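You operate a simulated robot arm through the tools that you are given. There is no shell and no other tool. Be economical: measure what you need, move in short steps, check, and stop when the job is done.

The job below is to be done with a simulated robot arm. You get a single attempt, and the scene is never put back.

TASK
Close the upper drawer farther from the cupboard. Shut the lower drawer farther from the cupboard. Take the foil trays from the check bench and put it on the white cavity sheet. Put the white cloth on the check bench away on the rear bottom shelf. Put one of the black weights from the check bench on the black plate there. Open the hose drawer, take the hose fitting on the front of the table and put it away in the inside of the middle drawer and shut the drawer again. Put the bronze plate labelled "34-2" from the table top on top of the silver foil tray there and the bronze plate that says "47-3" on the height gauge table. Open the yellow bin lid. Do these in any order. Set down upright: foil trays, black weight.
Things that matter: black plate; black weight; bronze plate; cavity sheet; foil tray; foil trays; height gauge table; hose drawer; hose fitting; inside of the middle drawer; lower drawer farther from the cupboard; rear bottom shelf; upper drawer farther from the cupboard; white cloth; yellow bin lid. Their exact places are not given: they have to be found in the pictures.

Only the result counts: the job must be done as asked and must still hold three seconds after the hand-in. Knocking over, shifting, dropping, spilling or breaking anything else fails it. A push-on lid holds only when it is set on centred and level and pressed home; a screw cap is set on level and turned clockwise until tight. Flat cloth is picked up by pressing the open fingertips on it (5 to 10 N) and closing them slowly along it; thin cloth reads only 2 to 8 mm in the jaws.

THE ROBOT
A 6-joint arm with a fingered hand on a trunk, on a base that drives. Base frame: it is fixed to the floor where the robot stands at the start and does not move with it; the origin is under the middle of the robot, x ahead of it, y to its left, z up. Lengths are in mm, angles in rad, forces in N, time in s.
With the tool pointing down near the work surface it reaches from about 100 to 440 mm from the robot's upright axis, wherever it stands. Its first joint turns from -2.897 to 2.897 rad. Places, roughly: black plate (12x8x1 cm) [900, -400, 900]; black weight (4x4x6 cm) [1200, 700, 900]; bronze plate [-2250, 250, 500]; cavity sheet [1500, 500, 750]; foil tray [-2500, 750, 500]; foil trays [1750, 750, 1000]; height gauge table (24x18 cm) [240, -620, 860]; hose drawer [400, -2800, 600]; hose fitting (3x3x8 cm) [-2000, 300, 600]; inside of the middle drawer [400, -2800, 600]; lower drawer farther from the cupboard [500, -100, 300]; rear bottom shelf (66x15 cm) [-6240, -2640, 640]; upper drawer farther from the cupboard [500, -100, 700]; white cloth (11x7x3 cm) [1400, 200, 900]; yellow bin lid [900, -5100, 600]. Payload 2.3 kg.
The TCP is the grasp point between the finger pads, 22 mm short of the fingertips. In the tool frame z runs along the fingers and y along their closing line. Largest opening 112 mm; the body of the gripper starts 60 mm behind the TCP. The gripper is a hand of 3 fingers: y runs from the thumb to the fingers, the wrist lies at [0, 0, -218] in the tool frame.
Orientation is that of the tool frame in the base frame, as a unit quaternion [w, x, y, z]. With the fingers straight down and closing along the base's y, the tool's x points along the base's -x, its y along +y and its z along -z.

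THE INTERFACE
- The arm moves only by the tool arm_command. Its argument "steps" is a list of rows, each a list of 2 entries, a list of its own where there are three numbers: the shift along the tool's x, y, z in units of 20 mm (1.0 is 20 mm), then the turn, a rotation vector about the tool's x, y, z in units of 5 degrees (1.0 is 5 degrees). In form: [[[tx, ty, tz], [wx, wy, wz]], ...]. A call has 1 to 20 rows; each row shifts and turns the commanded pose from where the row before left it, along the tool's axes as they then stand. A call with a number of a shift or a turn outside -1 to 1 is refused whole. A row lasts 0.2 s, in which the tool goes at most 50 mm and 0.15 rad; a call with a longer step from one row to the next is refused whole. A pose out of reach is approached as far as the arm can. The call stops where the force on the tool passes 40 N (or 10 N more than at its start, if that is more) or the arm is blocked; 0.2 s more then pass. In this call time passes only in rows, and 0.2 s behind the last. It gives the time, the measured TCP pose, the force on the tool (base axes), the opening and the grip force at its end, in the units of the frame above (readings bear some noise), with the torque about the TCP (base axes, N m) and any sound that the robot's microphone picked up, and new pictures: "views" is both (left out), scene, wrist or none.
- Cameras (640 x 400 px; columns grow to the right, rows downward): "scene" is now at [-7.3, 105.2, 1455.7]; the picture's right is [-0.57, -0.82, 0.00], its down [-0.73, 0.51, -0.46] and it looks along [0.38, -0.26, -0.89] (base axes); focal length 275 px, centre (320, 200). "wrist" rides on the gripper at [66, 3, -80] in the tool frame; the picture's right is [-0.05, 1.00, 0.00], its down [-0.77, -0.04, -0.64] and it looks along [-0.64, -0.03, 0.77] (tool axes); focal length 275 px, centre (320, 200).
- lift_body(by): slides the trunk up (or, below 0, down) by that many mm; the arm and the scene camera ride with it, the base frame stays. It gives what a move gives, with no picture.
- steer(legs): drives the robot by 1 to 6 legs, each [ahead, left, turn to the left] in mm, mm and rad, along the robot's own axes; the way and the turn of a leg run together, so that a leg with both is an arc; at most 1500 mm and 3.142 rad a leg. The arm and the cameras ride along, it lands a little off, and it stops where it bumps. It gives what a move gives, and a new picture of the scene camera.
- set_fingers(finger1, finger2, thumb_bend): sets how far each is bent, from 0 (flat) to 1 (curled in); at 0.3 the hand is open as for a grip, at 0.7 the pads meet at the TCP. One left out holds its place. A second passes; each finger stops where it meets its share of the squeeze, and holds until it gets a number again. It is the only way to open and close the hand. It gives what a move gives, with no picture; readings hold the bend of each and the force on the fingers (four entries, about 0 where the hand has none), thumb and palm.
- pan_tilt(pan, tilt): turns the head with the scene camera to pan (to the left, within 2.705 rad either way) and tilt (down, from -0.506 to 1.204), counted from straight ahead of the robot. It gives what a move gives, and a new picture of the scene camera.
- measure_at(camera, pixels): there is no depth. For up to 12 entries [column, row, z] of the newest picture of that camera ("zoom" is the newest enlarged one), the place [x, y] in the base frame at which the ray of that pixel passes the height z, good to about 2 mm. It takes no simulated time.
- enlarge(camera, box): a new picture of the part [left, top, right, bottom] of that camera's present view, enlarged. It takes no simulated time.
- finish_job(): hands the job in; it is judged then, once.

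Keep the steps short. Do not move on a guess: measure, check each grasp and each placing, and mend mistakes. In all there are 329 turns and 360 pictures (those below and enlarged ones count). Leave the gripper open and the arm clear of the work at the hand-in unless told otherwise, and finish with a single line.

The tools are called after "Emit:" as a command line: name --argument value ..., lists and objects as JSON in quotes. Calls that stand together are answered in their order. arm_command: Moves the arm, as the interface text tells. Its arguments: {"type":"object","properties":{"steps":{"type":"array"},"views":{"type":"string","enum":["both","scene","wrist","none"]}},"required":["steps"]} The other tools are called the same way: lift_body (by) slides the trunk up or down; set_fingers (finger1, finger2, thumb_bend) moves the fingers one by one; steer (legs) drives the base; pan_tilt (pan, tilt) turns the head that bears the scene camera; measure_at (camera, pixels) gives the place at which the rays of pixels pass given heights; enlarge (camera, box) takes an enlarged picture of a part of a camera's view; finish_job () hands the job in.

At the start:

```text
clock: 0.0
ee_pos: [206.8, -178.4, 1050.6]
tcp_rot: [0.0, 0.0, 1.0, 0.0]
wrist_force: [-0.4, 0.0, -0.2]
moment: [-0.02, 0.0, -0.03]
grip_width: 111.8
gripper_force: 0.1
shape: jaw
bend: [0.3, 0.3, 0.3]
finger forces: [0.1, 0.1, 0.0, 0.0, 0.0, 0.1]
trunk travel left (down, up): [-400.0, 190.0]
robot x, y, heading: [1.2, 1.0, 0.002]
head pan, tilt: [-0.606, 1.093]
```

scene: 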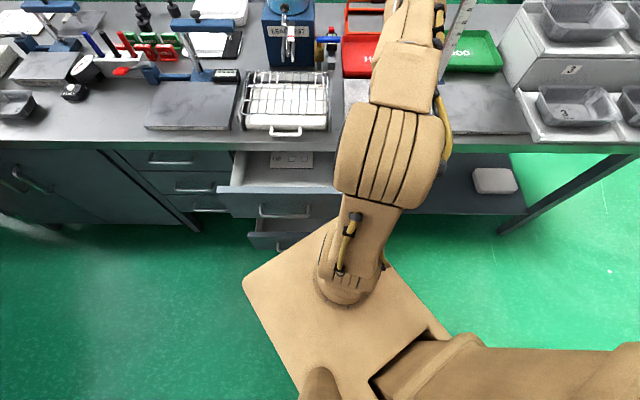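
wrist: 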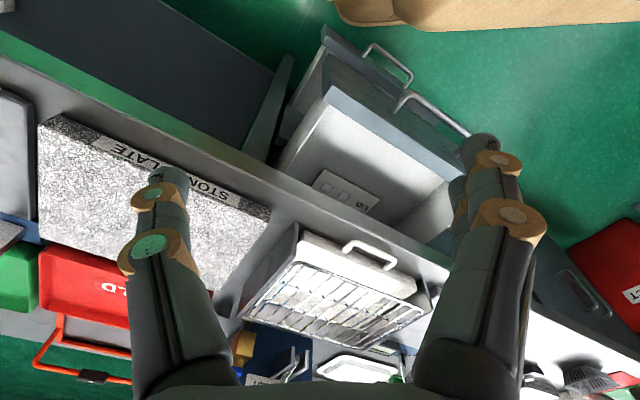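

I see the bench with two open drawers ahead to the right. I'll look around with the head first.

Emit:
pan_tilt --pan 0 --tilt 0.6

Emit:
pan_tilt --pan 0.8 --tilt 0.6

Emit:
pan_tilt --pan -1.0 --tilt 0.6

Emit:
pan_tilt --pan -2.2 --tilt 0.4

Emit:
pan_tilt --pan 2.3 --tilt 0.4

```text
clock: 1.0
ee_pos: [207.1, -179.3, 1052.4]
tcp_rot: [0.0, 0.001, 1.0, 0.0]
wrist_force: [-0.5, 0.2, 0.1]
moment: [0.01, 0.01, -0.01]
grip_width: 111.8
gripper_force: 0.0
shape: jaw
bend: [0.3, 0.3, 0.3]
finger forces: [0.0, 0.1, 0.0, 0.1, 0.0, 0.0]
trunk travel left (down, up): [-400.0, 190.0]
robot x, y, heading: [-0.2, 0.9, -0.002]
head pan, tilt: [0.0, 0.6]
```

scene: 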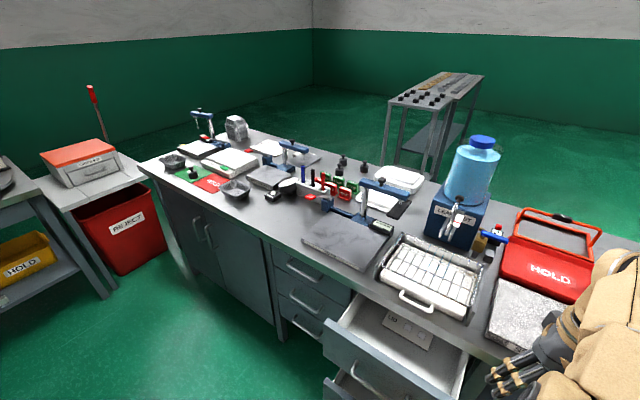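

```text
clock: 2.1
ee_pos: [206.9, -180.0, 1051.9]
tcp_rot: [0.0, 0.0, 1.0, 0.0]
wrist_force: [-1.3, -0.1, 0.6]
moment: [-0.03, 0.01, -0.01]
grip_width: 111.7
gripper_force: 0.0
shape: jaw
bend: [0.3, 0.3, 0.3]
finger forces: [0.0, 0.0, 0.0, 0.1, 0.1, 0.0]
trunk travel left (down, up): [-400.0, 190.0]
robot x, y, heading: [0.5, 3.0, 0.001]
head pan, tilt: [0.799, 0.6]
```

scene: 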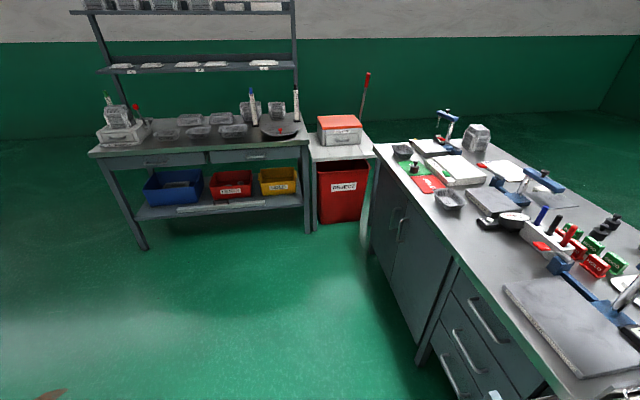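

```text
clock: 3.9
ee_pos: [206.5, -179.1, 1052.8]
tcp_rot: [0.0, 0.0, 1.0, 0.0]
wrist_force: [-0.3, -0.3, -0.3]
moment: [0.03, -0.03, -0.01]
grip_width: 111.6
gripper_force: 0.1
shape: jaw
bend: [0.3, 0.3, 0.3]
finger forces: [0.1, 0.0, 0.0, 0.0, 0.0, 0.0]
trunk travel left (down, up): [-400.0, 190.0]
robot x, y, heading: [3.3, -1.9, -0.001]
head pan, tilt: [-1.0, 0.6]
```

scene: 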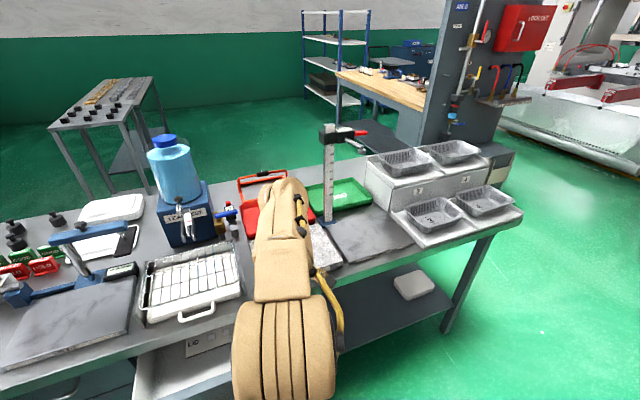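

```text
clock: 5.3
ee_pos: [206.5, -179.4, 1052.6]
tcp_rot: [0.0, 0.0, 1.0, 0.0]
wrist_force: [0.3, 0.2, -0.4]
moment: [-0.03, 0.06, 0.02]
grip_width: 112.2
gripper_force: 0.0
shape: jaw
bend: [0.3, 0.3, 0.3]
finger forces: [0.1, 0.0, 0.0, 0.1, 0.0, 0.1]
trunk travel left (down, up): [-400.0, 190.0]
robot x, y, heading: [4.2, 1.2, -0.003]
head pan, tilt: [-2.201, 0.4]
```

scene: 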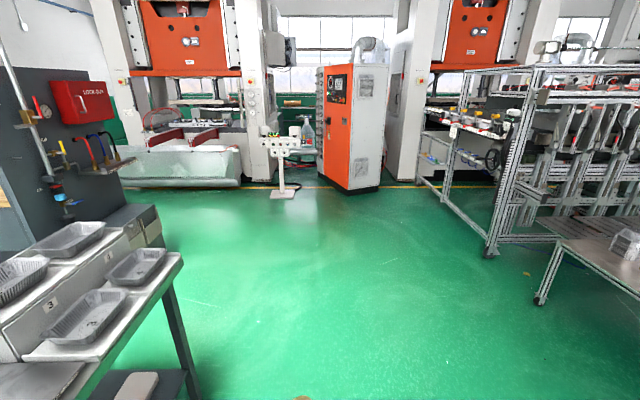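

```text
clock: 8.9
ee_pos: [207.4, -179.1, 1051.1]
tcp_rot: [0.0, -0.001, 1.0, 0.0]
wrist_force: [0.9, 0.8, -0.7]
moment: [0.02, -0.01, 0.0]
grip_width: 111.7
gripper_force: 0.1
shape: jaw
bend: [0.3, 0.3, 0.3]
finger forces: [0.0, 0.1, 0.1, 0.0, 0.0, 0.1]
trunk travel left (down, up): [-400.0, 190.0]
robot x, y, heading: [2.9, 0.1, 0.001]
head pan, tilt: [2.3, 0.4]
```

scene: 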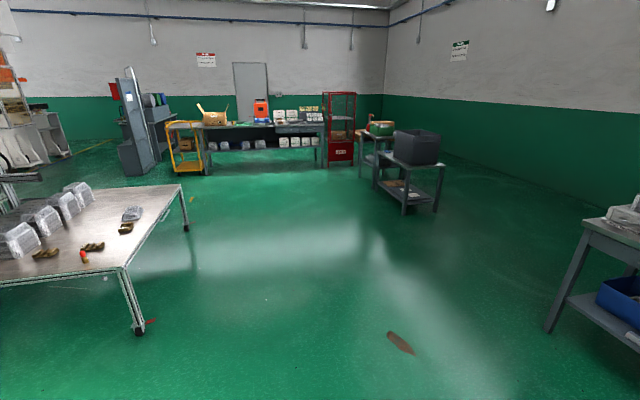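

The check bench is ahead, with the table behind left. I'll look down at the open drawers and measure them.

Emit:
pan_tilt --pan 0.25 --tilt 1.0

```text
clock: 10.9
ee_pos: [206.6, -178.9, 1052.6]
tcp_rot: [-0.001, 0.0, 1.0, 0.0]
wrist_force: [-0.4, 0.9, -0.6]
moment: [-0.02, 0.0, 0.01]
grip_width: 112.0
gripper_force: 0.0
shape: jaw
bend: [0.3, 0.3, 0.3]
finger forces: [0.1, 0.0, 0.1, 0.1, 0.0, 0.0]
trunk travel left (down, up): [-400.0, 190.0]
robot x, y, heading: [-0.1, -1.6, 0.001]
head pan, tilt: [0.25, 1.0]
```

scene: 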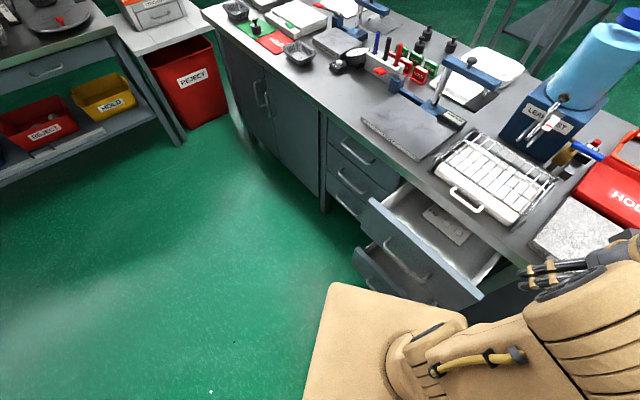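

Emit:
measure_at --camera "scene" --pixels '[[205, 12, 860], [320, 108, 860], [440, 190, 860], [525, 256, 860], [373, 200, 760], [483, 297, 760], [420, 245, 760], [362, 251, 600], [405, 303, 560]]'

Emit:
enlarge --camera "scene" --box '[310, 90, 550, 320]'

```text
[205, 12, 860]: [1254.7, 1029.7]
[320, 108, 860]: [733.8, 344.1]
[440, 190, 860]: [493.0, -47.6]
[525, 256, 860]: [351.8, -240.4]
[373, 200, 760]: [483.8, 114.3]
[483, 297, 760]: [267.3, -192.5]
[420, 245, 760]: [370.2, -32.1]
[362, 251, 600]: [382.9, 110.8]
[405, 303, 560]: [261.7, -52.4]
```

```text
1.74 times, centred on (430, 205) of scene
```

zoom: 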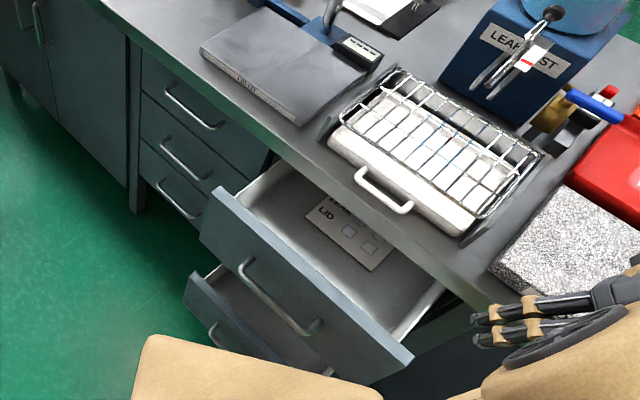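

The bench front runs along about (0.58, 0.815), and the two open drawers' fronts stick out towards me. I'll back away from the bench and turn to face it squarely.

Emit:
steer --legs '[[-204, 145, 0], [0, 0, -0.618]]'

Emit:
pan_tilt --pan 0.3 --tilt 0.9

```text
clock: 14.4
ee_pos: [-141.6, -120.1, 1051.2]
tcp_rot: [0.0, 0.306, 0.952, 0.0]
wrist_force: [0.0, -0.3, 0.1]
moment: [0.02, 0.01, 0.0]
grip_width: 112.0
gripper_force: 0.1
shape: jaw
bend: [0.3, 0.3, 0.3]
finger forces: [0.0, 0.1, 0.0, 0.0, 0.1, 0.1]
trunk travel left (down, up): [-400.0, 190.0]
robot x, y, heading: [-204.3, 145.0, -0.623]
head pan, tilt: [0.25, 1.0]
```

scene: 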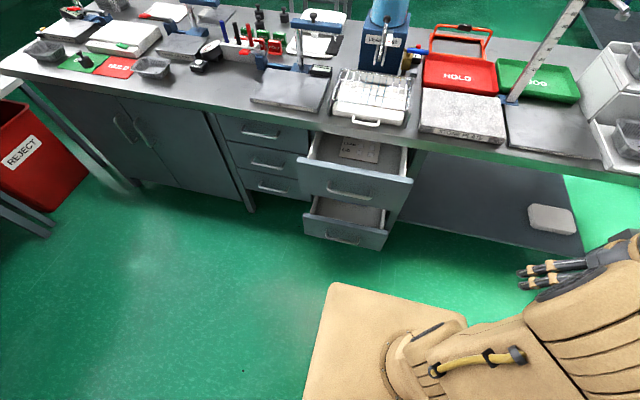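

```text
clock: 15.1
ee_pos: [-142.0, -119.6, 1050.6]
tcp_rot: [0.0, 0.307, 0.952, 0.0]
wrist_force: [-0.1, -0.4, 0.1]
moment: [0.02, 0.02, 0.02]
grip_width: 111.8
gripper_force: 0.0
shape: jaw
bend: [0.3, 0.3, 0.3]
finger forces: [0.0, 0.1, 0.0, 0.0, 0.0, 0.0]
trunk travel left (down, up): [-400.0, 190.0]
robot x, y, heading: [-204.5, 144.0, -0.622]
head pan, tilt: [0.3, 0.901]
```

scene: 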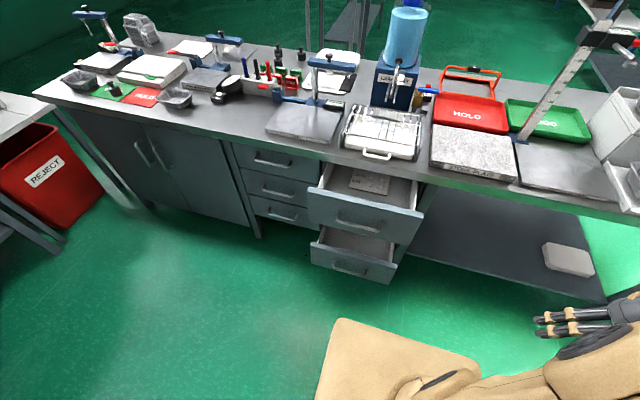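

Emit:
enlarge --camera "scene" --box '[230, 130, 450, 290]'

```text
2.50 times, centred on (340, 210) of scene
```

zoom: 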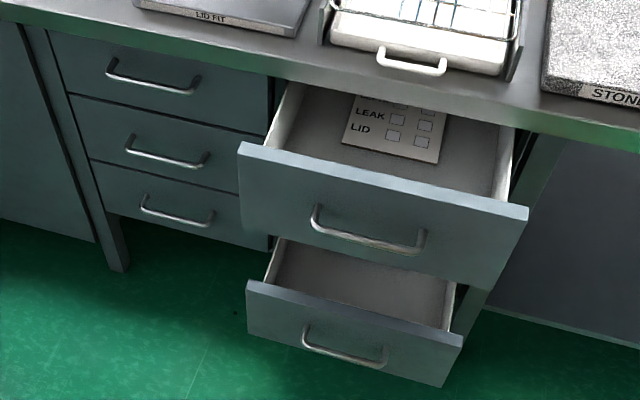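

Emit:
measure_at --camera "zoom" --pixels '[[240, 143, 800], [240, 143, 740], [528, 208, 800], [528, 208, 740], [310, 218, 700], [425, 245, 700], [247, 282, 500], [462, 337, 500], [443, 386, 400], [247, 282, 400], [495, 290, 600], [252, 62, 860]]'

```text
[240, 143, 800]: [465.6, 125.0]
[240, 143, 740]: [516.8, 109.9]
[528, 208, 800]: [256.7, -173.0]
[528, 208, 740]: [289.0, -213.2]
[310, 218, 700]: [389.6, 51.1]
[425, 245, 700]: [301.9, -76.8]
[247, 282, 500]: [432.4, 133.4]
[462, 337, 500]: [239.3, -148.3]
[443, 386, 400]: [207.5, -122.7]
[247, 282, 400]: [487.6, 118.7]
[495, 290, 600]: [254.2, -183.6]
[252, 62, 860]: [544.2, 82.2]
```

Upper drawer front: z ≈ 565–765, at about 341 mm along the bench normal. The lower one spans z ≈ 230–385. I'll close the fingers, line up the hand with the drawer middle, and lower the trunk.

Emit:
set_fingers --finger1 0.7 --finger2 0.7 --thumb_bend 0.7

Emit:
steer --legs '[[0, 370, 0], [240, 0, 0]]'

Emit:
lift_body --by -325

Emit:
arm_command --steps '[[[0, 0, 0], [0, -1, 0]], [[0, 0, 0], [0, -1, 0]], [[0, 0, 0], [0, -1, 0]], [[0, 0, 0], [0, -1, 0]], [[0, 0, 0], [0, -1, 0]], [[0, 0, 0], [0, -1, 0]], [[0, 0, 0], [0, -1, 0]], [[0, 0, 0], [0, -1, 0]], [[0, 0, 0], [0, -1, 0]], [[0, 0, 0], [0, -1, 0]], [[0, 0, 0], [0, -1, 0]], [[0, 0, 0], [0, -1, 0]]]' --views "both"

```text
clock: 16.1
ee_pos: [-141.1, -120.0, 1051.6]
tcp_rot: [0.0, 0.307, 0.952, 0.0]
wrist_force: [-0.2, 0.1, -0.4]
moment: [0.0, 0.0, -0.02]
grip_width: 2.6
gripper_force: 0.1
shape: fingers
bend: [0.7, 0.7, 0.7]
finger forces: [0.1, 0.0, 0.1, 0.1, 0.0, 0.0]
trunk travel left (down, up): [-400.0, 190.0]
robot x, y, heading: [-206.4, 147.9, -0.624]
head pan, tilt: [0.3, 0.901]
```

```text
clock: 19.9
ee_pos: [273.3, 39.5, 1051.5]
tcp_rot: [-0.001, 0.306, 0.952, 0.001]
wrist_force: [-0.3, 0.2, -0.8]
moment: [0.01, 0.04, 0.0]
grip_width: 2.8
gripper_force: 0.1
shape: fingers
bend: [0.7, 0.7, 0.7]
finger forces: [0.1, 0.1, 0.0, 0.0, 0.0, 0.0]
trunk travel left (down, up): [-400.0, 190.0]
robot x, y, heading: [207.0, 305.7, -0.626]
head pan, tilt: [0.3, 0.901]
```

scene: 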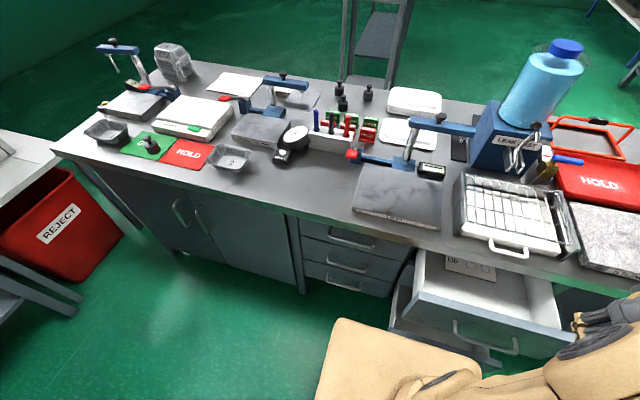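

```text
clock: 23.1
ee_pos: [272.3, 39.4, 725.2]
tcp_rot: [0.0, 0.307, 0.952, 0.0]
wrist_force: [0.2, -0.9, -0.5]
moment: [0.0, -0.03, 0.02]
grip_width: 2.9
gripper_force: 0.1
shape: fingers
bend: [0.7, 0.7, 0.7]
finger forces: [0.0, 0.0, 0.0, 0.0, 0.1, 0.0]
trunk travel left (down, up): [-75.0, 515.0]
robot x, y, heading: [214.4, 306.0, -0.624]
head pan, tilt: [0.3, 0.901]
```

```text
clock: 25.7
ee_pos: [448.4, 76.3, 770.5]
tcp_rot: [0.475, 0.267, 0.824, -0.155]
wrist_force: [0.5, 0.8, 0.5]
moment: [0.01, 0.04, 0.02]
grip_width: 2.4
gripper_force: 0.0
shape: fingers
bend: [0.7, 0.7, 0.7]
finger forces: [0.0, 0.0, 0.0, 0.0, 0.1, 0.0]
out of reach, approached as far as the arm can: row 2, 3, 4, 5, 6, 7, 8, 9, 10, 11, 12
trunk travel left (down, up): [-75.0, 515.0]
robot x, y, heading: [209.9, 307.8, -0.627]
head pan, tilt: [0.3, 0.901]
```

scene: 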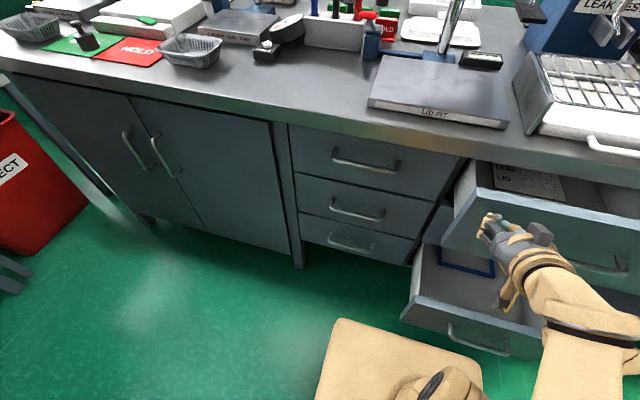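
wrist: 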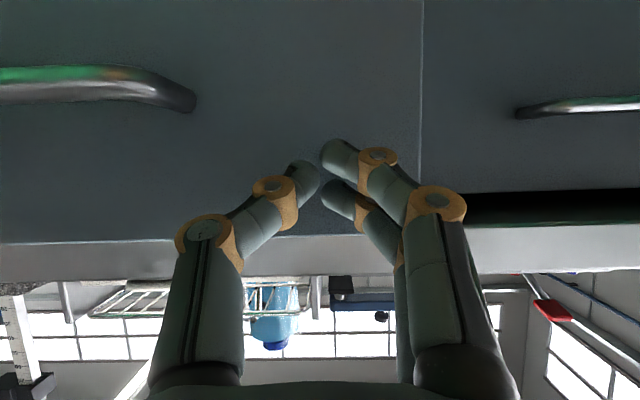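

With the hand tilted, the arm's least reach is longer, so the hand moved forward. I'll back off, centre it on the drawer (right 130) and lower 45 mm.

Emit:
steer --legs '[[-180, 0, 0], [0, -130, 0]]'

Emit:
lift_body --by -50

Emit:
arm_command --steps '[[[0, 0, 0], [0, 0, 0]]]' --views "both"

```text
clock: 28.1
ee_pos: [226.8, 74.9, 770.4]
tcp_rot: [0.474, 0.268, 0.824, -0.154]
wrist_force: [1.0, -0.2, -0.2]
moment: [0.01, -0.03, 0.02]
grip_width: 2.4
gripper_force: 0.1
shape: fingers
bend: [0.7, 0.7, 0.7]
finger forces: [0.0, 0.0, 0.0, 0.0, 0.0, 0.0]
trunk travel left (down, up): [-75.0, 515.0]
robot x, y, heading: [-14.2, 305.1, -0.623]
head pan, tilt: [0.3, 0.901]
```

scene: 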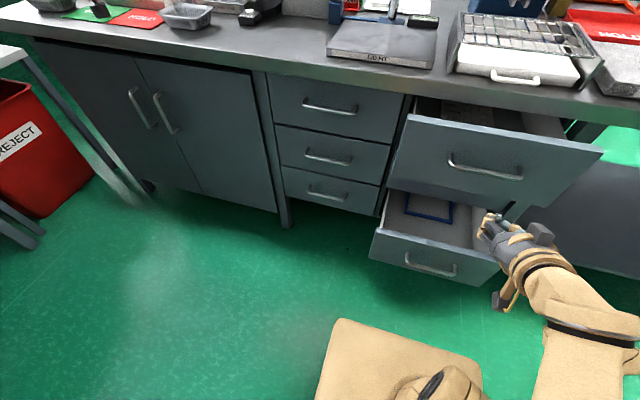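

```text
clock: 29.0
ee_pos: [227.3, 73.7, 719.7]
tcp_rot: [0.474, 0.267, 0.825, -0.154]
wrist_force: [0.3, -0.4, 0.7]
moment: [0.04, 0.0, 0.0]
grip_width: 2.5
gripper_force: 0.0
shape: fingers
bend: [0.7, 0.7, 0.7]
finger forces: [0.0, 0.0, 0.0, 0.0, 0.1, 0.0]
trunk travel left (down, up): [-25.0, 565.0]
robot x, y, heading: [-11.6, 303.9, -0.628]
head pan, tilt: [0.3, 0.901]
```

```text
clock: 29.4
ee_pos: [227.4, 74.1, 720.6]
tcp_rot: [0.474, 0.267, 0.825, -0.154]
wrist_force: [0.6, -0.4, 0.3]
moment: [-0.02, -0.02, 0.01]
grip_width: 2.5
gripper_force: 0.1
shape: fingers
bend: [0.7, 0.7, 0.7]
finger forces: [0.0, 0.0, 0.0, 0.0, 0.0, 0.0]
trunk travel left (down, up): [-25.0, 565.0]
robot x, y, heading: [-11.0, 303.1, -0.631]
head pan, tilt: [0.3, 0.901]
```

scene: 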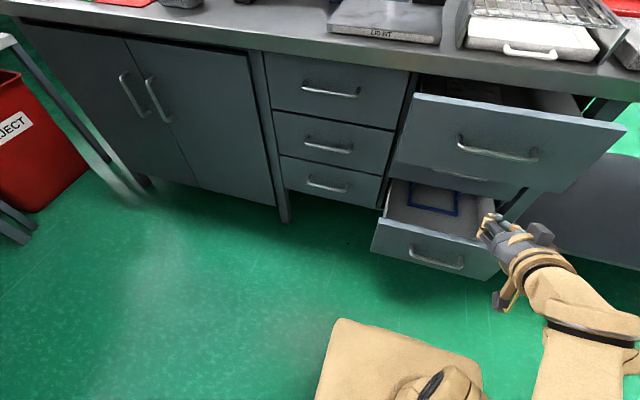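
wrist: 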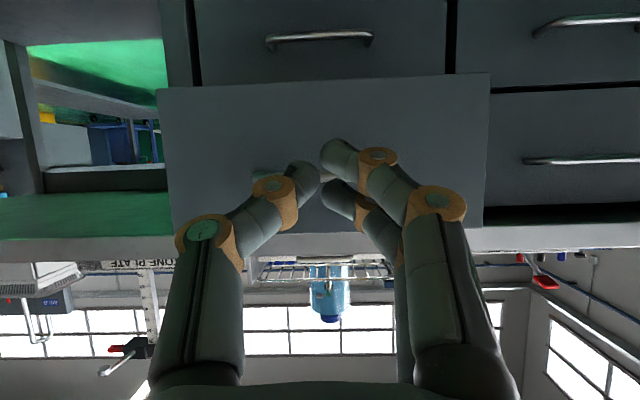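

Hand is centred (along-bench 192 mm), 142 mm along the normal; drawer front at ~341. I'll drive 135 ahead, then push with the arm.

Emit:
steer --legs '[[140, 0, 0]]'

Emit:
arm_command --steps '[[[-0.5, 0, 0.866], [0, 0, 0]], [[-0.5, 0, 0.866], [0, 0, 0]], [[-0.5, 0, 0.866], [0, 0, 0]], [[-0.5, 0, 0.866], [0, 0, 0]]]' --views "scene"

```text
clock: 30.7
ee_pos: [338.9, -5.1, 720.7]
tcp_rot: [0.474, 0.268, 0.825, -0.155]
wrist_force: [-0.4, 0.5, -0.8]
moment: [0.01, 0.0, -0.02]
grip_width: 2.6
gripper_force: 0.1
shape: fingers
bend: [0.7, 0.7, 0.7]
finger forces: [0.1, 0.1, 0.1, 0.0, 0.0, 0.0]
trunk travel left (down, up): [-25.0, 565.0]
robot x, y, heading: [97.0, 225.6, -0.63]
head pan, tilt: [0.3, 0.901]
```

scene: 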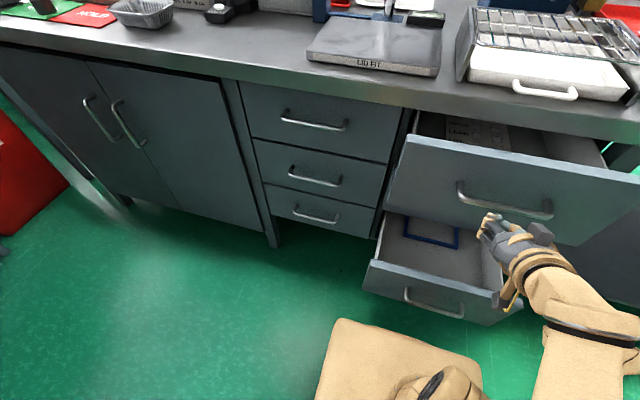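

```text
clock: 31.7
ee_pos: [403.2, -53.6, 721.0]
tcp_rot: [0.473, 0.268, 0.825, -0.154]
wrist_force: [-0.2, 0.0, -0.5]
moment: [-0.03, 0.0, 0.0]
grip_width: 2.4
gripper_force: 0.1
shape: fingers
bend: [0.7, 0.7, 0.7]
finger forces: [0.0, 0.1, 0.1, 0.1, 0.0, 0.0]
trunk travel left (down, up): [-25.0, 565.0]
robot x, y, heading: [100.0, 225.5, -0.625]
head pan, tilt: [0.3, 0.901]
```

scene: 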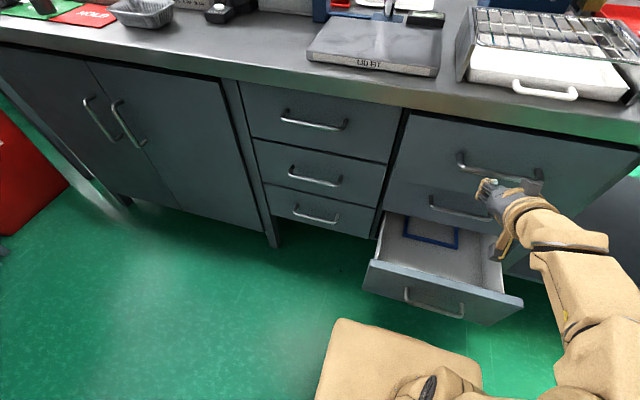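

The upper drawer is moving in. Continue pushing until it meets its stop.

Emit:
arm_command --steps '[[[-0.5, 0, 0.866], [0, 0, 0]], [[-0.5, 0, 0.866], [0, 0, 0]], [[-0.5, 0, 0.866], [0, 0, 0]], [[-0.5, 0, 0.866], [0, 0, 0]]]' --views "both"

```text
clock: 32.6
ee_pos: [452.7, -86.6, 715.0]
tcp_rot: [0.47, 0.266, 0.828, -0.15]
wrist_force: [-6.7, 5.5, -3.0]
moment: [0.03, 0.02, 0.05]
grip_width: 2.6
gripper_force: 3.5
shape: fingers
bend: [0.7, 0.72, 0.7]
finger forces: [0.1, 7.8, 0.1, 0.0, 0.0, 0.1]
trunk travel left (down, up): [-25.0, 565.0]
robot x, y, heading: [102.5, 224.4, -0.628]
head pan, tilt: [0.3, 0.901]
stopped in row 4: the force on the tool passed its limit at 60 N (the readings are from after the stop); the commanded pose is now the measured one
```

scene: 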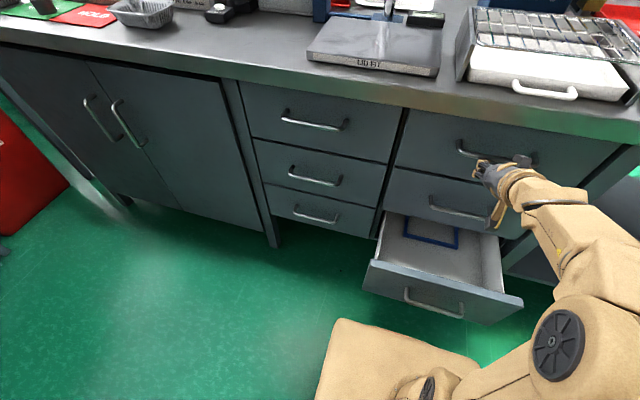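
wrist: 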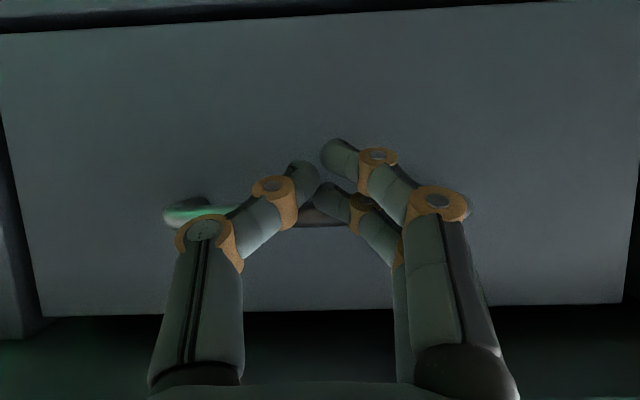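

The upper drawer hit its stop and looks flush. I'll retract, drive back, and take the trunk all the way down for the lower drawer.

Emit:
arm_command --steps '[[[0.5, 0, -0.866], [0, 0, 0]], [[0.5, 0, -0.866], [0, 0, 0]], [[0.5, 0, -0.866], [0, 0, 0]]]' --views "none"

Emit:
steer --legs '[[-260, 0, 0]]'

Emit:
lift_body --by -25

Emit:
arm_command --steps '[[[0.866, 0, 0.5], [0, 0, 0]], [[0.866, 0, 0.5], [0, 0, 0]], [[0.866, 0, 0.5], [0, 0, 0]], [[0.866, 0, 0.5], [0, 0, 0]], [[0.866, 0, 0.5], [0, 0, 0]], [[0.866, 0, 0.5], [0, 0, 0]], [[0.866, 0, 0.5], [0, 0, 0]], [[0.866, 0, 0.5], [0, 0, 0]], [[0.866, 0, 0.5], [0, 0, 0]], [[0.866, 0, 0.5], [0, 0, 0]], [[0.866, 0, 0.5], [0, 0, 0]], [[0.866, 0, 0.5], [0, 0, 0]], [[0.866, 0, 0.5], [0, 0, 0]], [[0.866, 0, 0.5], [0, 0, 0]], [[0.866, 0, 0.5], [0, 0, 0]], [[0.866, 0, 0.5], [0, 0, 0]], [[0.866, 0, 0.5], [0, 0, 0]]]' --views "scene"

```text
clock: 33.4
ee_pos: [402.9, -51.7, 716.4]
tcp_rot: [0.468, 0.269, 0.828, -0.151]
wrist_force: [0.2, 0.5, 0.5]
moment: [0.0, 0.01, 0.02]
grip_width: 2.5
gripper_force: 0.2
shape: fingers
bend: [0.7, 0.7, 0.7]
finger forces: [0.0, 0.0, 0.1, 0.0, 0.0, 0.0]
trunk travel left (down, up): [-25.0, 565.0]
robot x, y, heading: [104.2, 219.9, -0.623]
head pan, tilt: [0.3, 0.901]
```

```text
clock: 35.2
ee_pos: [192.5, 98.5, 716.6]
tcp_rot: [0.468, 0.269, 0.828, -0.151]
wrist_force: [-0.4, -0.2, -0.1]
moment: [-0.02, 0.01, -0.01]
grip_width: 2.5
gripper_force: 0.0
shape: fingers
bend: [0.7, 0.7, 0.7]
finger forces: [0.1, 0.0, 0.1, 0.0, 0.0, 0.0]
trunk travel left (down, up): [-25.0, 565.0]
robot x, y, heading: [-114.6, 379.4, -0.631]
head pan, tilt: [0.3, 0.901]
```

scene: 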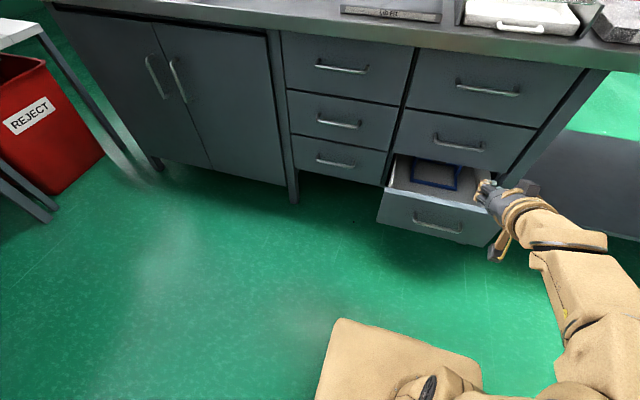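

```text
clock: 36.0
ee_pos: [193.3, 98.5, 691.8]
tcp_rot: [0.469, 0.269, 0.828, -0.151]
wrist_force: [0.2, 1.1, -0.6]
moment: [-0.01, -0.02, 0.01]
grip_width: 2.7
gripper_force: 0.0
shape: fingers
bend: [0.7, 0.7, 0.7]
finger forces: [0.0, 0.0, 0.0, 0.1, 0.0, 0.1]
trunk travel left (down, up): [0.0, 590.0]
robot x, y, heading: [-111.7, 375.4, -0.63]
head pan, tilt: [0.3, 0.901]
```

```text
clock: 39.6
ee_pos: [216.2, 100.3, 526.8]
tcp_rot: [0.448, 0.284, 0.831, -0.168]
wrist_force: [0.6, 0.2, -0.1]
moment: [0.01, 0.01, -0.04]
grip_width: 2.8
gripper_force: 0.1
shape: fingers
bend: [0.7, 0.7, 0.7]
finger forces: [0.0, 0.0, 0.0, 0.1, 0.1, 0.0]
out of reach, approached as far as the arm can: row 1, 2, 3, 4, 5, 6, 7, 8, 9, 10, 11, 12, 13, 14, 15, 16
trunk travel left (down, up): [0.0, 590.0]
robot x, y, heading: [-116.6, 373.1, -0.626]
head pan, tilt: [0.3, 0.901]
```

scene: 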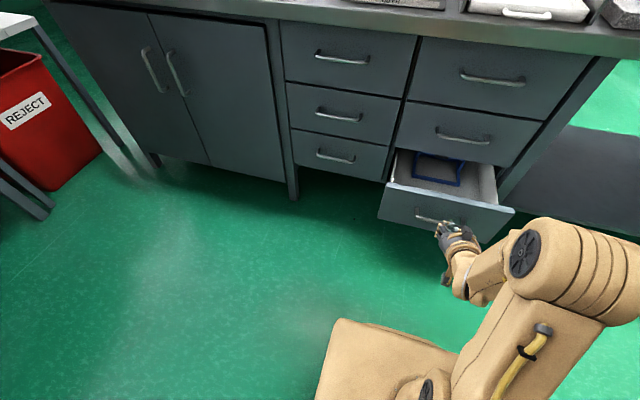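

The arm bottomed out at z≈527 with this tilt. Let me re-measure the lower drawer's height from this lower viewpoint.

Emit:
enlarge --camera "scene" --box '[360, 130, 540, 250]'

Emit:
measure_at --camera "scene" --pixels '[[385, 184, 400], [385, 184, 500], [514, 209, 400], [514, 209, 500], [378, 219, 300], [378, 219, 400], [410, 103, 600], [410, 103, 500], [401, 149, 500], [401, 149, 400]]'

```text
3.33 times, centred on (450, 190) of scene
```

zoom: 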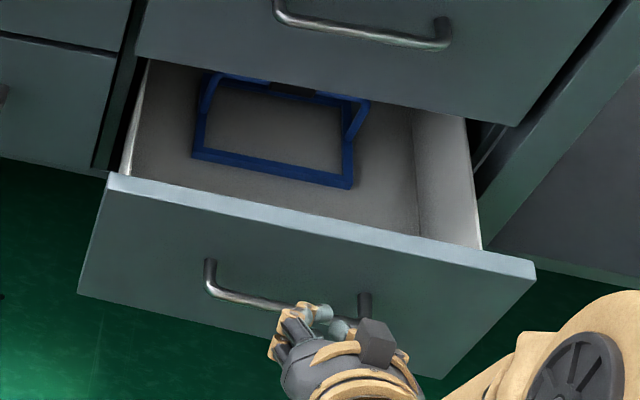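

```text
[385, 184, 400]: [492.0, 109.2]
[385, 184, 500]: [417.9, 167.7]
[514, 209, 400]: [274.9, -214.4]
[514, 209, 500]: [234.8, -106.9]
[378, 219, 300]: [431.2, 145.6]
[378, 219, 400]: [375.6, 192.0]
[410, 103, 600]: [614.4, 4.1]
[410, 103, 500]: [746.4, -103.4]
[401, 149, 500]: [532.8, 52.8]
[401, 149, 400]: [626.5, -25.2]
```

Lower drawer front spans z≈205–400 at n≈335. I'll turn the hand to point straight down and then lower it as far as it goes.

Emit:
arm_command --steps '[[[0, 0, 0], [0, 1, 0]], [[0, 0, 0], [0, 1, 0]], [[0, 0, 0], [0, 1, 0]], [[0, 0, 0], [0, 1, 0]], [[0, 0, 0], [0, 1, 0]], [[0, 0, 0], [0, 1, 0]], [[0, 0, 0], [0, 1, 0]], [[0, 0, 0], [0, 1, 0]], [[0, 0, 0], [0, 1, 0]], [[0, 0, 0], [0, 1, 0]], [[0, 0, 0], [0, 1, 0]], [[0, 0, 0], [0, 0.5, 0]], [[0, 0, 1], [0, 0, 0]], [[0, 0, 1], [0, 0, 0]], [[0, 0, 1], [0, 0, 0]], [[0, 0, 1], [0, 0, 0]], [[0, 0, 1], [0, 0, 0]], [[0, 0, 1], [0, 0, 0]], [[0, 0, 1], [0, 0, 0]], [[0, 0, 1], [0, 0, 0]]]' --views "scene"

```text
clock: 43.8
ee_pos: [212.2, 100.4, 369.0]
tcp_rot: [-0.006, 0.329, 0.944, -0.011]
wrist_force: [0.2, -0.5, 0.1]
moment: [0.02, -0.01, 0.01]
grip_width: 2.7
gripper_force: 0.1
shape: fingers
bend: [0.7, 0.7, 0.7]
finger forces: [0.0, 0.0, 0.1, 0.0, 0.1, 0.1]
trunk travel left (down, up): [0.0, 590.0]
robot x, y, heading: [-110.2, 375.9, -0.626]
head pan, tilt: [0.3, 0.901]
```

scene: 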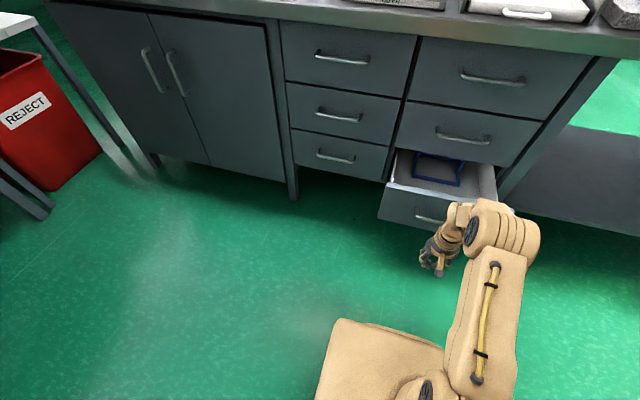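

Good: z=369 reachable. To keep the hand clear of the middle drawer's handle I need a tilt; I'll tilt 35° forward and go lower to test the limit.

Emit:
arm_command --steps '[[[0, 0, 1], [0, 0, 0]], [[0, 0, 1], [0, 0, 0]], [[0, 0, 1], [0, 0, 0]], [[0, 0, 1], [0, 0, 0]], [[0, 0, 0], [0, -1, 0]], [[0, 0, 0], [0, -1, 0]], [[0, 0, 0], [0, -1, 0]], [[0, 0, 0], [0, -1, 0]], [[0, 0, 0], [0, -1, 0]], [[0, 0, 0], [0, -1, 0]], [[0, 0, 0], [0, -1, 0]]]' --views "scene"

```text
clock: 46.2
ee_pos: [209.6, 98.3, 288.2]
tcp_rot: [0.278, 0.311, 0.902, -0.109]
wrist_force: [-0.3, -0.3, 0.4]
moment: [-0.02, 0.0, -0.01]
grip_width: 2.6
gripper_force: 0.1
shape: fingers
bend: [0.7, 0.7, 0.7]
finger forces: [0.1, 0.0, 0.0, 0.0, 0.0, 0.0]
trunk travel left (down, up): [0.0, 590.0]
robot x, y, heading: [-113.1, 377.3, -0.629]
head pan, tilt: [0.3, 0.901]
```

scene: 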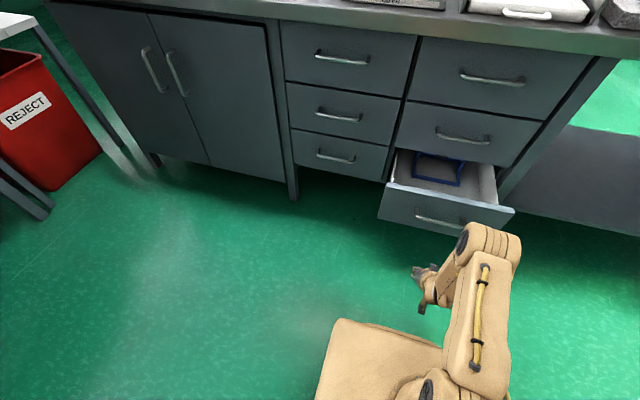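

Reach is fine low down. Retract along the tool (up to z≈370), then drive 240 ahead to just before the drawer.

Emit:
arm_command --steps '[[[0, 0, -1], [0, 0, 0]], [[0, 0, -1], [0, 0, 0]], [[0, 0, -1], [0, 0, 0]], [[0, 0, -1], [0, 0, 0]], [[0, 0, -1], [0, 0, 0]]]' --views "none"

Emit:
steer --legs '[[240, 0, 0]]'

```text
clock: 47.4
ee_pos: [166.5, 133.7, 369.4]
tcp_rot: [0.278, 0.31, 0.903, -0.109]
wrist_force: [0.3, -0.5, 0.4]
moment: [-0.02, -0.01, 0.0]
grip_width: 2.7
gripper_force: 0.1
shape: fingers
bend: [0.7, 0.7, 0.7]
finger forces: [0.1, 0.0, 0.0, 0.1, 0.0, 0.1]
trunk travel left (down, up): [0.0, 590.0]
robot x, y, heading: [-105.5, 377.4, -0.633]
head pan, tilt: [0.3, 0.901]
```

```text
clock: 49.1
ee_pos: [361.9, -6.5, 369.4]
tcp_rot: [0.278, 0.31, 0.903, -0.108]
wrist_force: [-0.3, -0.2, -0.1]
moment: [0.01, -0.01, -0.01]
grip_width: 2.3
gripper_force: 0.1
shape: fingers
bend: [0.7, 0.7, 0.7]
finger forces: [0.1, 0.0, 0.0, 0.0, 0.1, 0.0]
trunk travel left (down, up): [0.0, 590.0]
robot x, y, heading: [86.5, 234.3, -0.624]
head pan, tilt: [0.3, 0.901]
```

scene: 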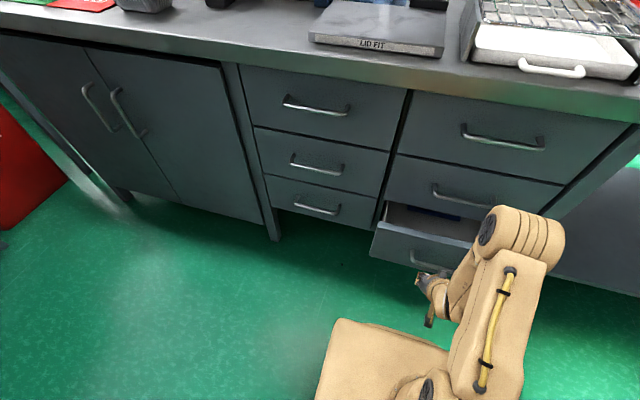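

Fingertips just short of the lower drawer front. Push forward.

Emit:
arm_command --steps '[[[-0.819, 0, 0.574], [0, 0, 0]], [[-0.819, 0, 0.574], [0, 0, 0]], [[-0.819, 0, 0.574], [0, 0, 0]], [[-0.819, 0, 0.574], [0, 0, 0]], [[-0.819, 0, 0.574], [0, 0, 0]]]' --views "scene"

```text
clock: 50.3
ee_pos: [441.0, -68.2, 368.8]
tcp_rot: [0.278, 0.309, 0.903, -0.108]
wrist_force: [-1.1, -0.5, -0.5]
moment: [0.01, -0.02, 0.01]
grip_width: 2.7
gripper_force: 0.0
shape: fingers
bend: [0.7, 0.7, 0.7]
finger forces: [0.0, 0.1, 0.0, 0.1, 0.0, 0.1]
trunk travel left (down, up): [0.0, 590.0]
robot x, y, heading: [84.5, 236.1, -0.622]
head pan, tilt: [0.3, 0.901]
```

scene: 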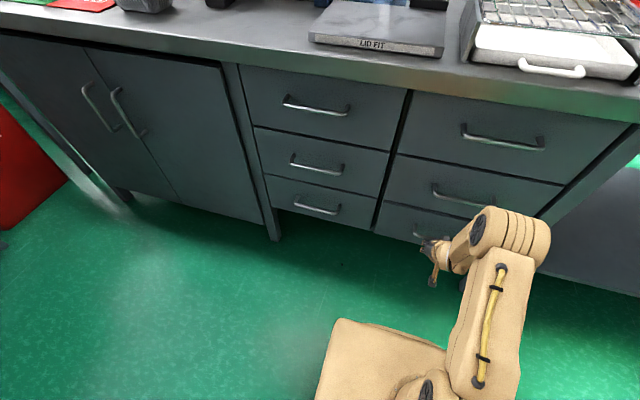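

Emit:
arm_command --steps '[[[-0.819, 0, 0.574], [0, 0, 0]], [[-0.819, 0, 0.574], [0, 0, 0]], [[-0.819, 0, 0.574], [0, 0, 0]]]' --views "wrist"

```text
clock: 50.9
ee_pos: [457.1, -79.6, 365.2]
tcp_rot: [0.267, 0.311, 0.906, -0.104]
wrist_force: [-7.5, 7.0, -0.1]
moment: [0.03, 0.03, 0.11]
grip_width: 2.4
gripper_force: 4.4
shape: fingers
bend: [0.7, 0.72, 0.7]
finger forces: [0.1, 8.6, 0.1, 0.0, 0.0, 0.1]
trunk travel left (down, up): [0.0, 590.0]
robot x, y, heading: [85.0, 235.4, -0.63]
head pan, tilt: [0.3, 0.901]
stopped in row 2: the force on the tool passed its limit at 52 N (the readings are from after the stop); the commanded pose is now the measured one
```

wrist: 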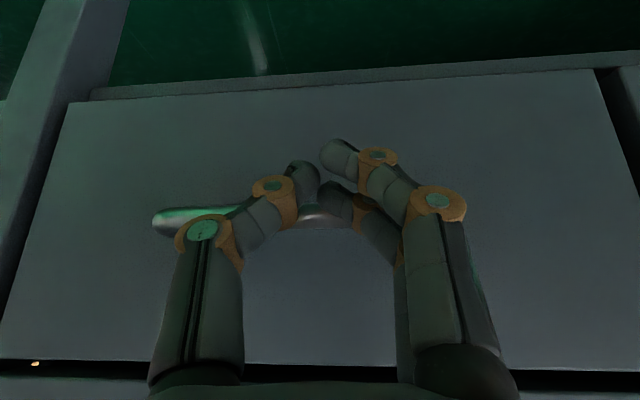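

The lower drawer hit its stop at the same depth as the upper. Retract, back off, raise the trunk and set the hand vertical.

Emit:
arm_command --steps '[[[0.819, 0, -0.574], [0, 0, 0]], [[0.819, 0, -0.574], [0, 0, 0]], [[0.819, 0, -0.574], [0, 0, 0]], [[0.819, 0, -0.574], [0, 0, 0]]]' --views "none"

Emit:
steer --legs '[[-250, 0, 0]]'

Emit:
lift_body --by 450

Emit:
arm_command --steps '[[[0, 0, -1], [0, 1, 0]], [[0, 0, -1], [0, 1, 0]], [[0, 0, -1], [0, 1, 0]], [[0, 0, -1], [0, 1, 0]], [[0, 0, -1], [0, 1, 0]], [[0, 0, -1], [0, 1, 0]], [[0, 0, -1], [0, 0.3, 0]], [[0, 0, -1], [0, 0, 0]]]' --views "none"

Emit:
pan_tilt --pan 0.3 --tilt 0.7

```text
clock: 51.9
ee_pos: [395.7, -28.4, 367.1]
tcp_rot: [0.269, 0.311, 0.906, -0.104]
wrist_force: [0.5, 0.0, 0.1]
moment: [-0.03, -0.02, 0.03]
grip_width: 2.6
gripper_force: 0.0
shape: fingers
bend: [0.7, 0.7, 0.7]
finger forces: [0.0, 0.0, 0.0, 0.1, 0.0, 0.0]
trunk travel left (down, up): [0.0, 590.0]
robot x, y, heading: [82.9, 236.7, -0.629]
head pan, tilt: [0.3, 0.901]
```

```text
clock: 53.7
ee_pos: [194.0, 115.9, 366.9]
tcp_rot: [0.269, 0.31, 0.906, -0.103]
wrist_force: [-0.1, 0.3, -0.1]
moment: [0.01, 0.01, -0.01]
grip_width: 2.5
gripper_force: 0.0
shape: fingers
bend: [0.7, 0.7, 0.7]
finger forces: [0.1, 0.0, 0.0, 0.1, 0.0, 0.0]
trunk travel left (down, up): [0.0, 590.0]
robot x, y, heading: [-113.0, 383.2, -0.625]
head pan, tilt: [0.3, 0.901]
```

scene: 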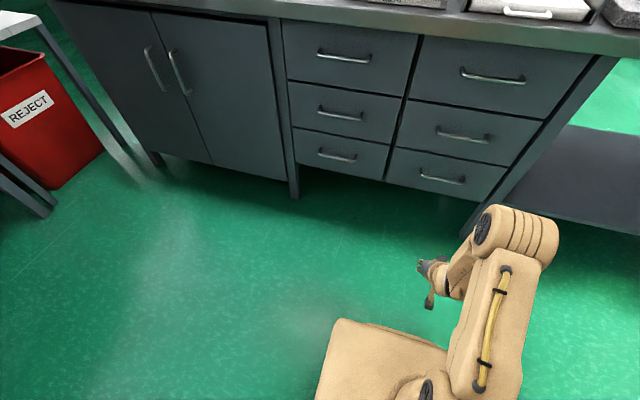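

```text
refused: 450 is not a number from -400 to 400
```

```text
clock: 55.5
ee_pos: [163.5, 148.4, 514.6]
tcp_rot: [0.012, 0.328, 0.945, -0.016]
wrist_force: [0.0, -0.6, -0.2]
moment: [-0.01, -0.03, 0.03]
grip_width: 2.7
gripper_force: 0.0
shape: fingers
bend: [0.7, 0.7, 0.7]
finger forces: [0.0, 0.1, 0.0, 0.0, 0.0, 0.1]
out of reach, approached as far as the arm can: row 3
trunk travel left (down, up): [0.0, 590.0]
robot x, y, heading: [-117.2, 381.9, -0.625]
head pan, tilt: [0.3, 0.901]
```

```text
clock: 56.2
ee_pos: [163.1, 147.9, 515.0]
tcp_rot: [0.013, 0.327, 0.945, -0.016]
wrist_force: [0.0, 0.1, -0.3]
moment: [0.01, -0.02, 0.02]
grip_width: 2.3
gripper_force: 0.1
shape: fingers
bend: [0.7, 0.7, 0.7]
finger forces: [0.0, 0.1, 0.0, 0.1, 0.0, 0.0]
trunk travel left (down, up): [0.0, 590.0]
robot x, y, heading: [-117.1, 377.5, -0.632]
head pan, tilt: [0.3, 0.7]
```

scene: 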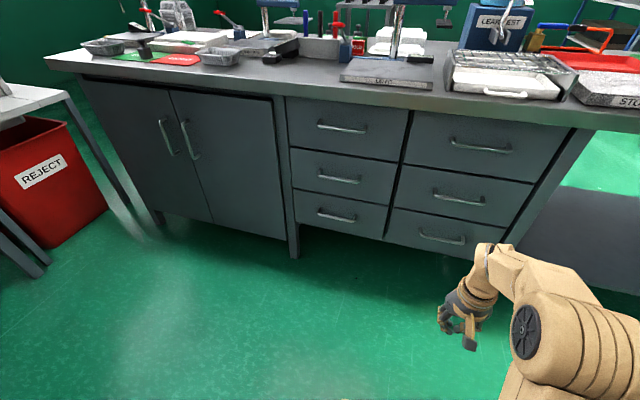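

Both drawers are shut. Now raise the trunk to get an overview of the bench top.

Emit:
lift_body --by 400

Emit:
lift_body --by 150

Emit:
steer --legs '[[0, 350, 0]]'

Emit:
pan_tilt --pan 0.2 --tilt 0.75

```text
clock: 60.0
ee_pos: [162.8, 147.9, 914.2]
tcp_rot: [0.013, 0.328, 0.945, -0.017]
wrist_force: [-0.1, -0.2, 0.1]
moment: [0.02, -0.02, 0.02]
grip_width: 2.5
gripper_force: 0.0
shape: fingers
bend: [0.7, 0.7, 0.7]
finger forces: [0.0, 0.0, 0.1, 0.0, 0.0, 0.0]
trunk travel left (down, up): [-400.0, 190.0]
robot x, y, heading: [-118.5, 384.3, -0.623]
head pan, tilt: [0.3, 0.7]
```

```text
clock: 61.8
ee_pos: [162.8, 147.5, 1064.5]
tcp_rot: [0.013, 0.327, 0.945, -0.016]
wrist_force: [0.1, -0.6, 0.8]
moment: [0.01, -0.04, 0.02]
grip_width: 2.5
gripper_force: 0.1
shape: fingers
bend: [0.7, 0.7, 0.7]
finger forces: [0.1, 0.1, 0.0, 0.0, 0.1, 0.0]
trunk travel left (down, up): [-550.0, 40.0]
robot x, y, heading: [-116.6, 380.8, -0.624]
head pan, tilt: [0.3, 0.7]
```

```text
clock: 64.0
ee_pos: [367.1, 431.4, 1064.6]
tcp_rot: [0.013, 0.328, 0.944, -0.017]
wrist_force: [-1.1, -0.2, 0.6]
moment: [0.02, -0.02, 0.01]
grip_width: 2.2
gripper_force: 0.1
shape: fingers
bend: [0.7, 0.7, 0.7]
finger forces: [0.1, 0.1, 0.1, 0.0, 0.0, 0.1]
trunk travel left (down, up): [-550.0, 40.0]
robot x, y, heading: [91.5, 663.5, -0.628]
head pan, tilt: [0.3, 0.7]
```

scene: 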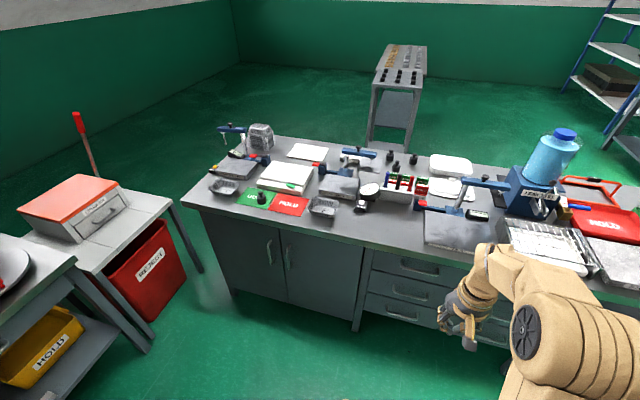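

```text
clock: 64.7
ee_pos: [367.4, 430.7, 1064.7]
tcp_rot: [0.013, 0.329, 0.944, -0.016]
wrist_force: [-0.4, -0.1, -0.3]
moment: [0.01, 0.0, 0.0]
grip_width: 2.7
gripper_force: 0.0
shape: fingers
bend: [0.7, 0.7, 0.7]
finger forces: [0.0, 0.1, 0.0, 0.1, 0.0, 0.0]
trunk travel left (down, up): [-550.0, 40.0]
robot x, y, heading: [87.3, 659.3, -0.628]
head pan, tilt: [0.201, 0.75]
```

scene: 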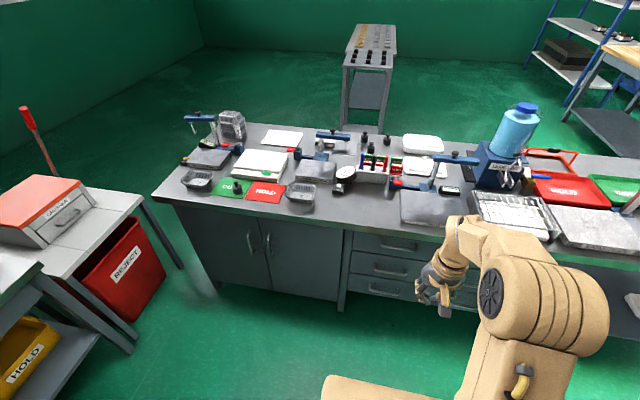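

Emit:
enlarge --camera "scene" --box '[160, 100, 320, 210]'

Emit:
enlarge --camera "scene" --box '[300, 110, 480, 220]'

Emit:
enlarge --camera "scene" --box '[460, 100, 640, 250]'

```text
3.64 times, centred on (240, 155) of scene
```

zoom: 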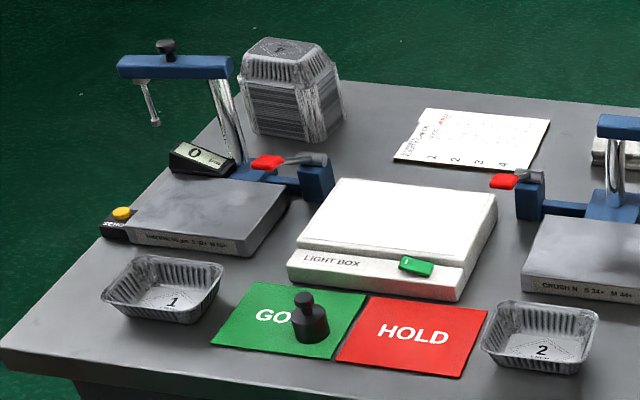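

```text
3.56 times, centred on (390, 165) of scene
```

zoom: 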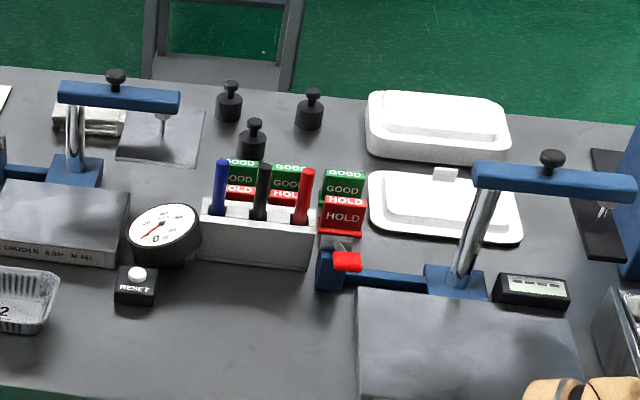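

```text
2.67 times, centred on (550, 175) of scene
```

zoom: 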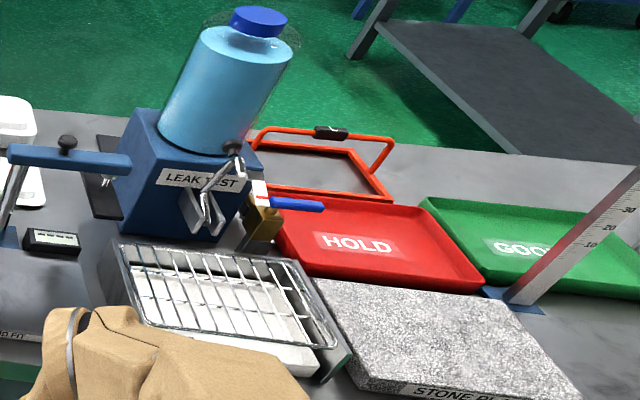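

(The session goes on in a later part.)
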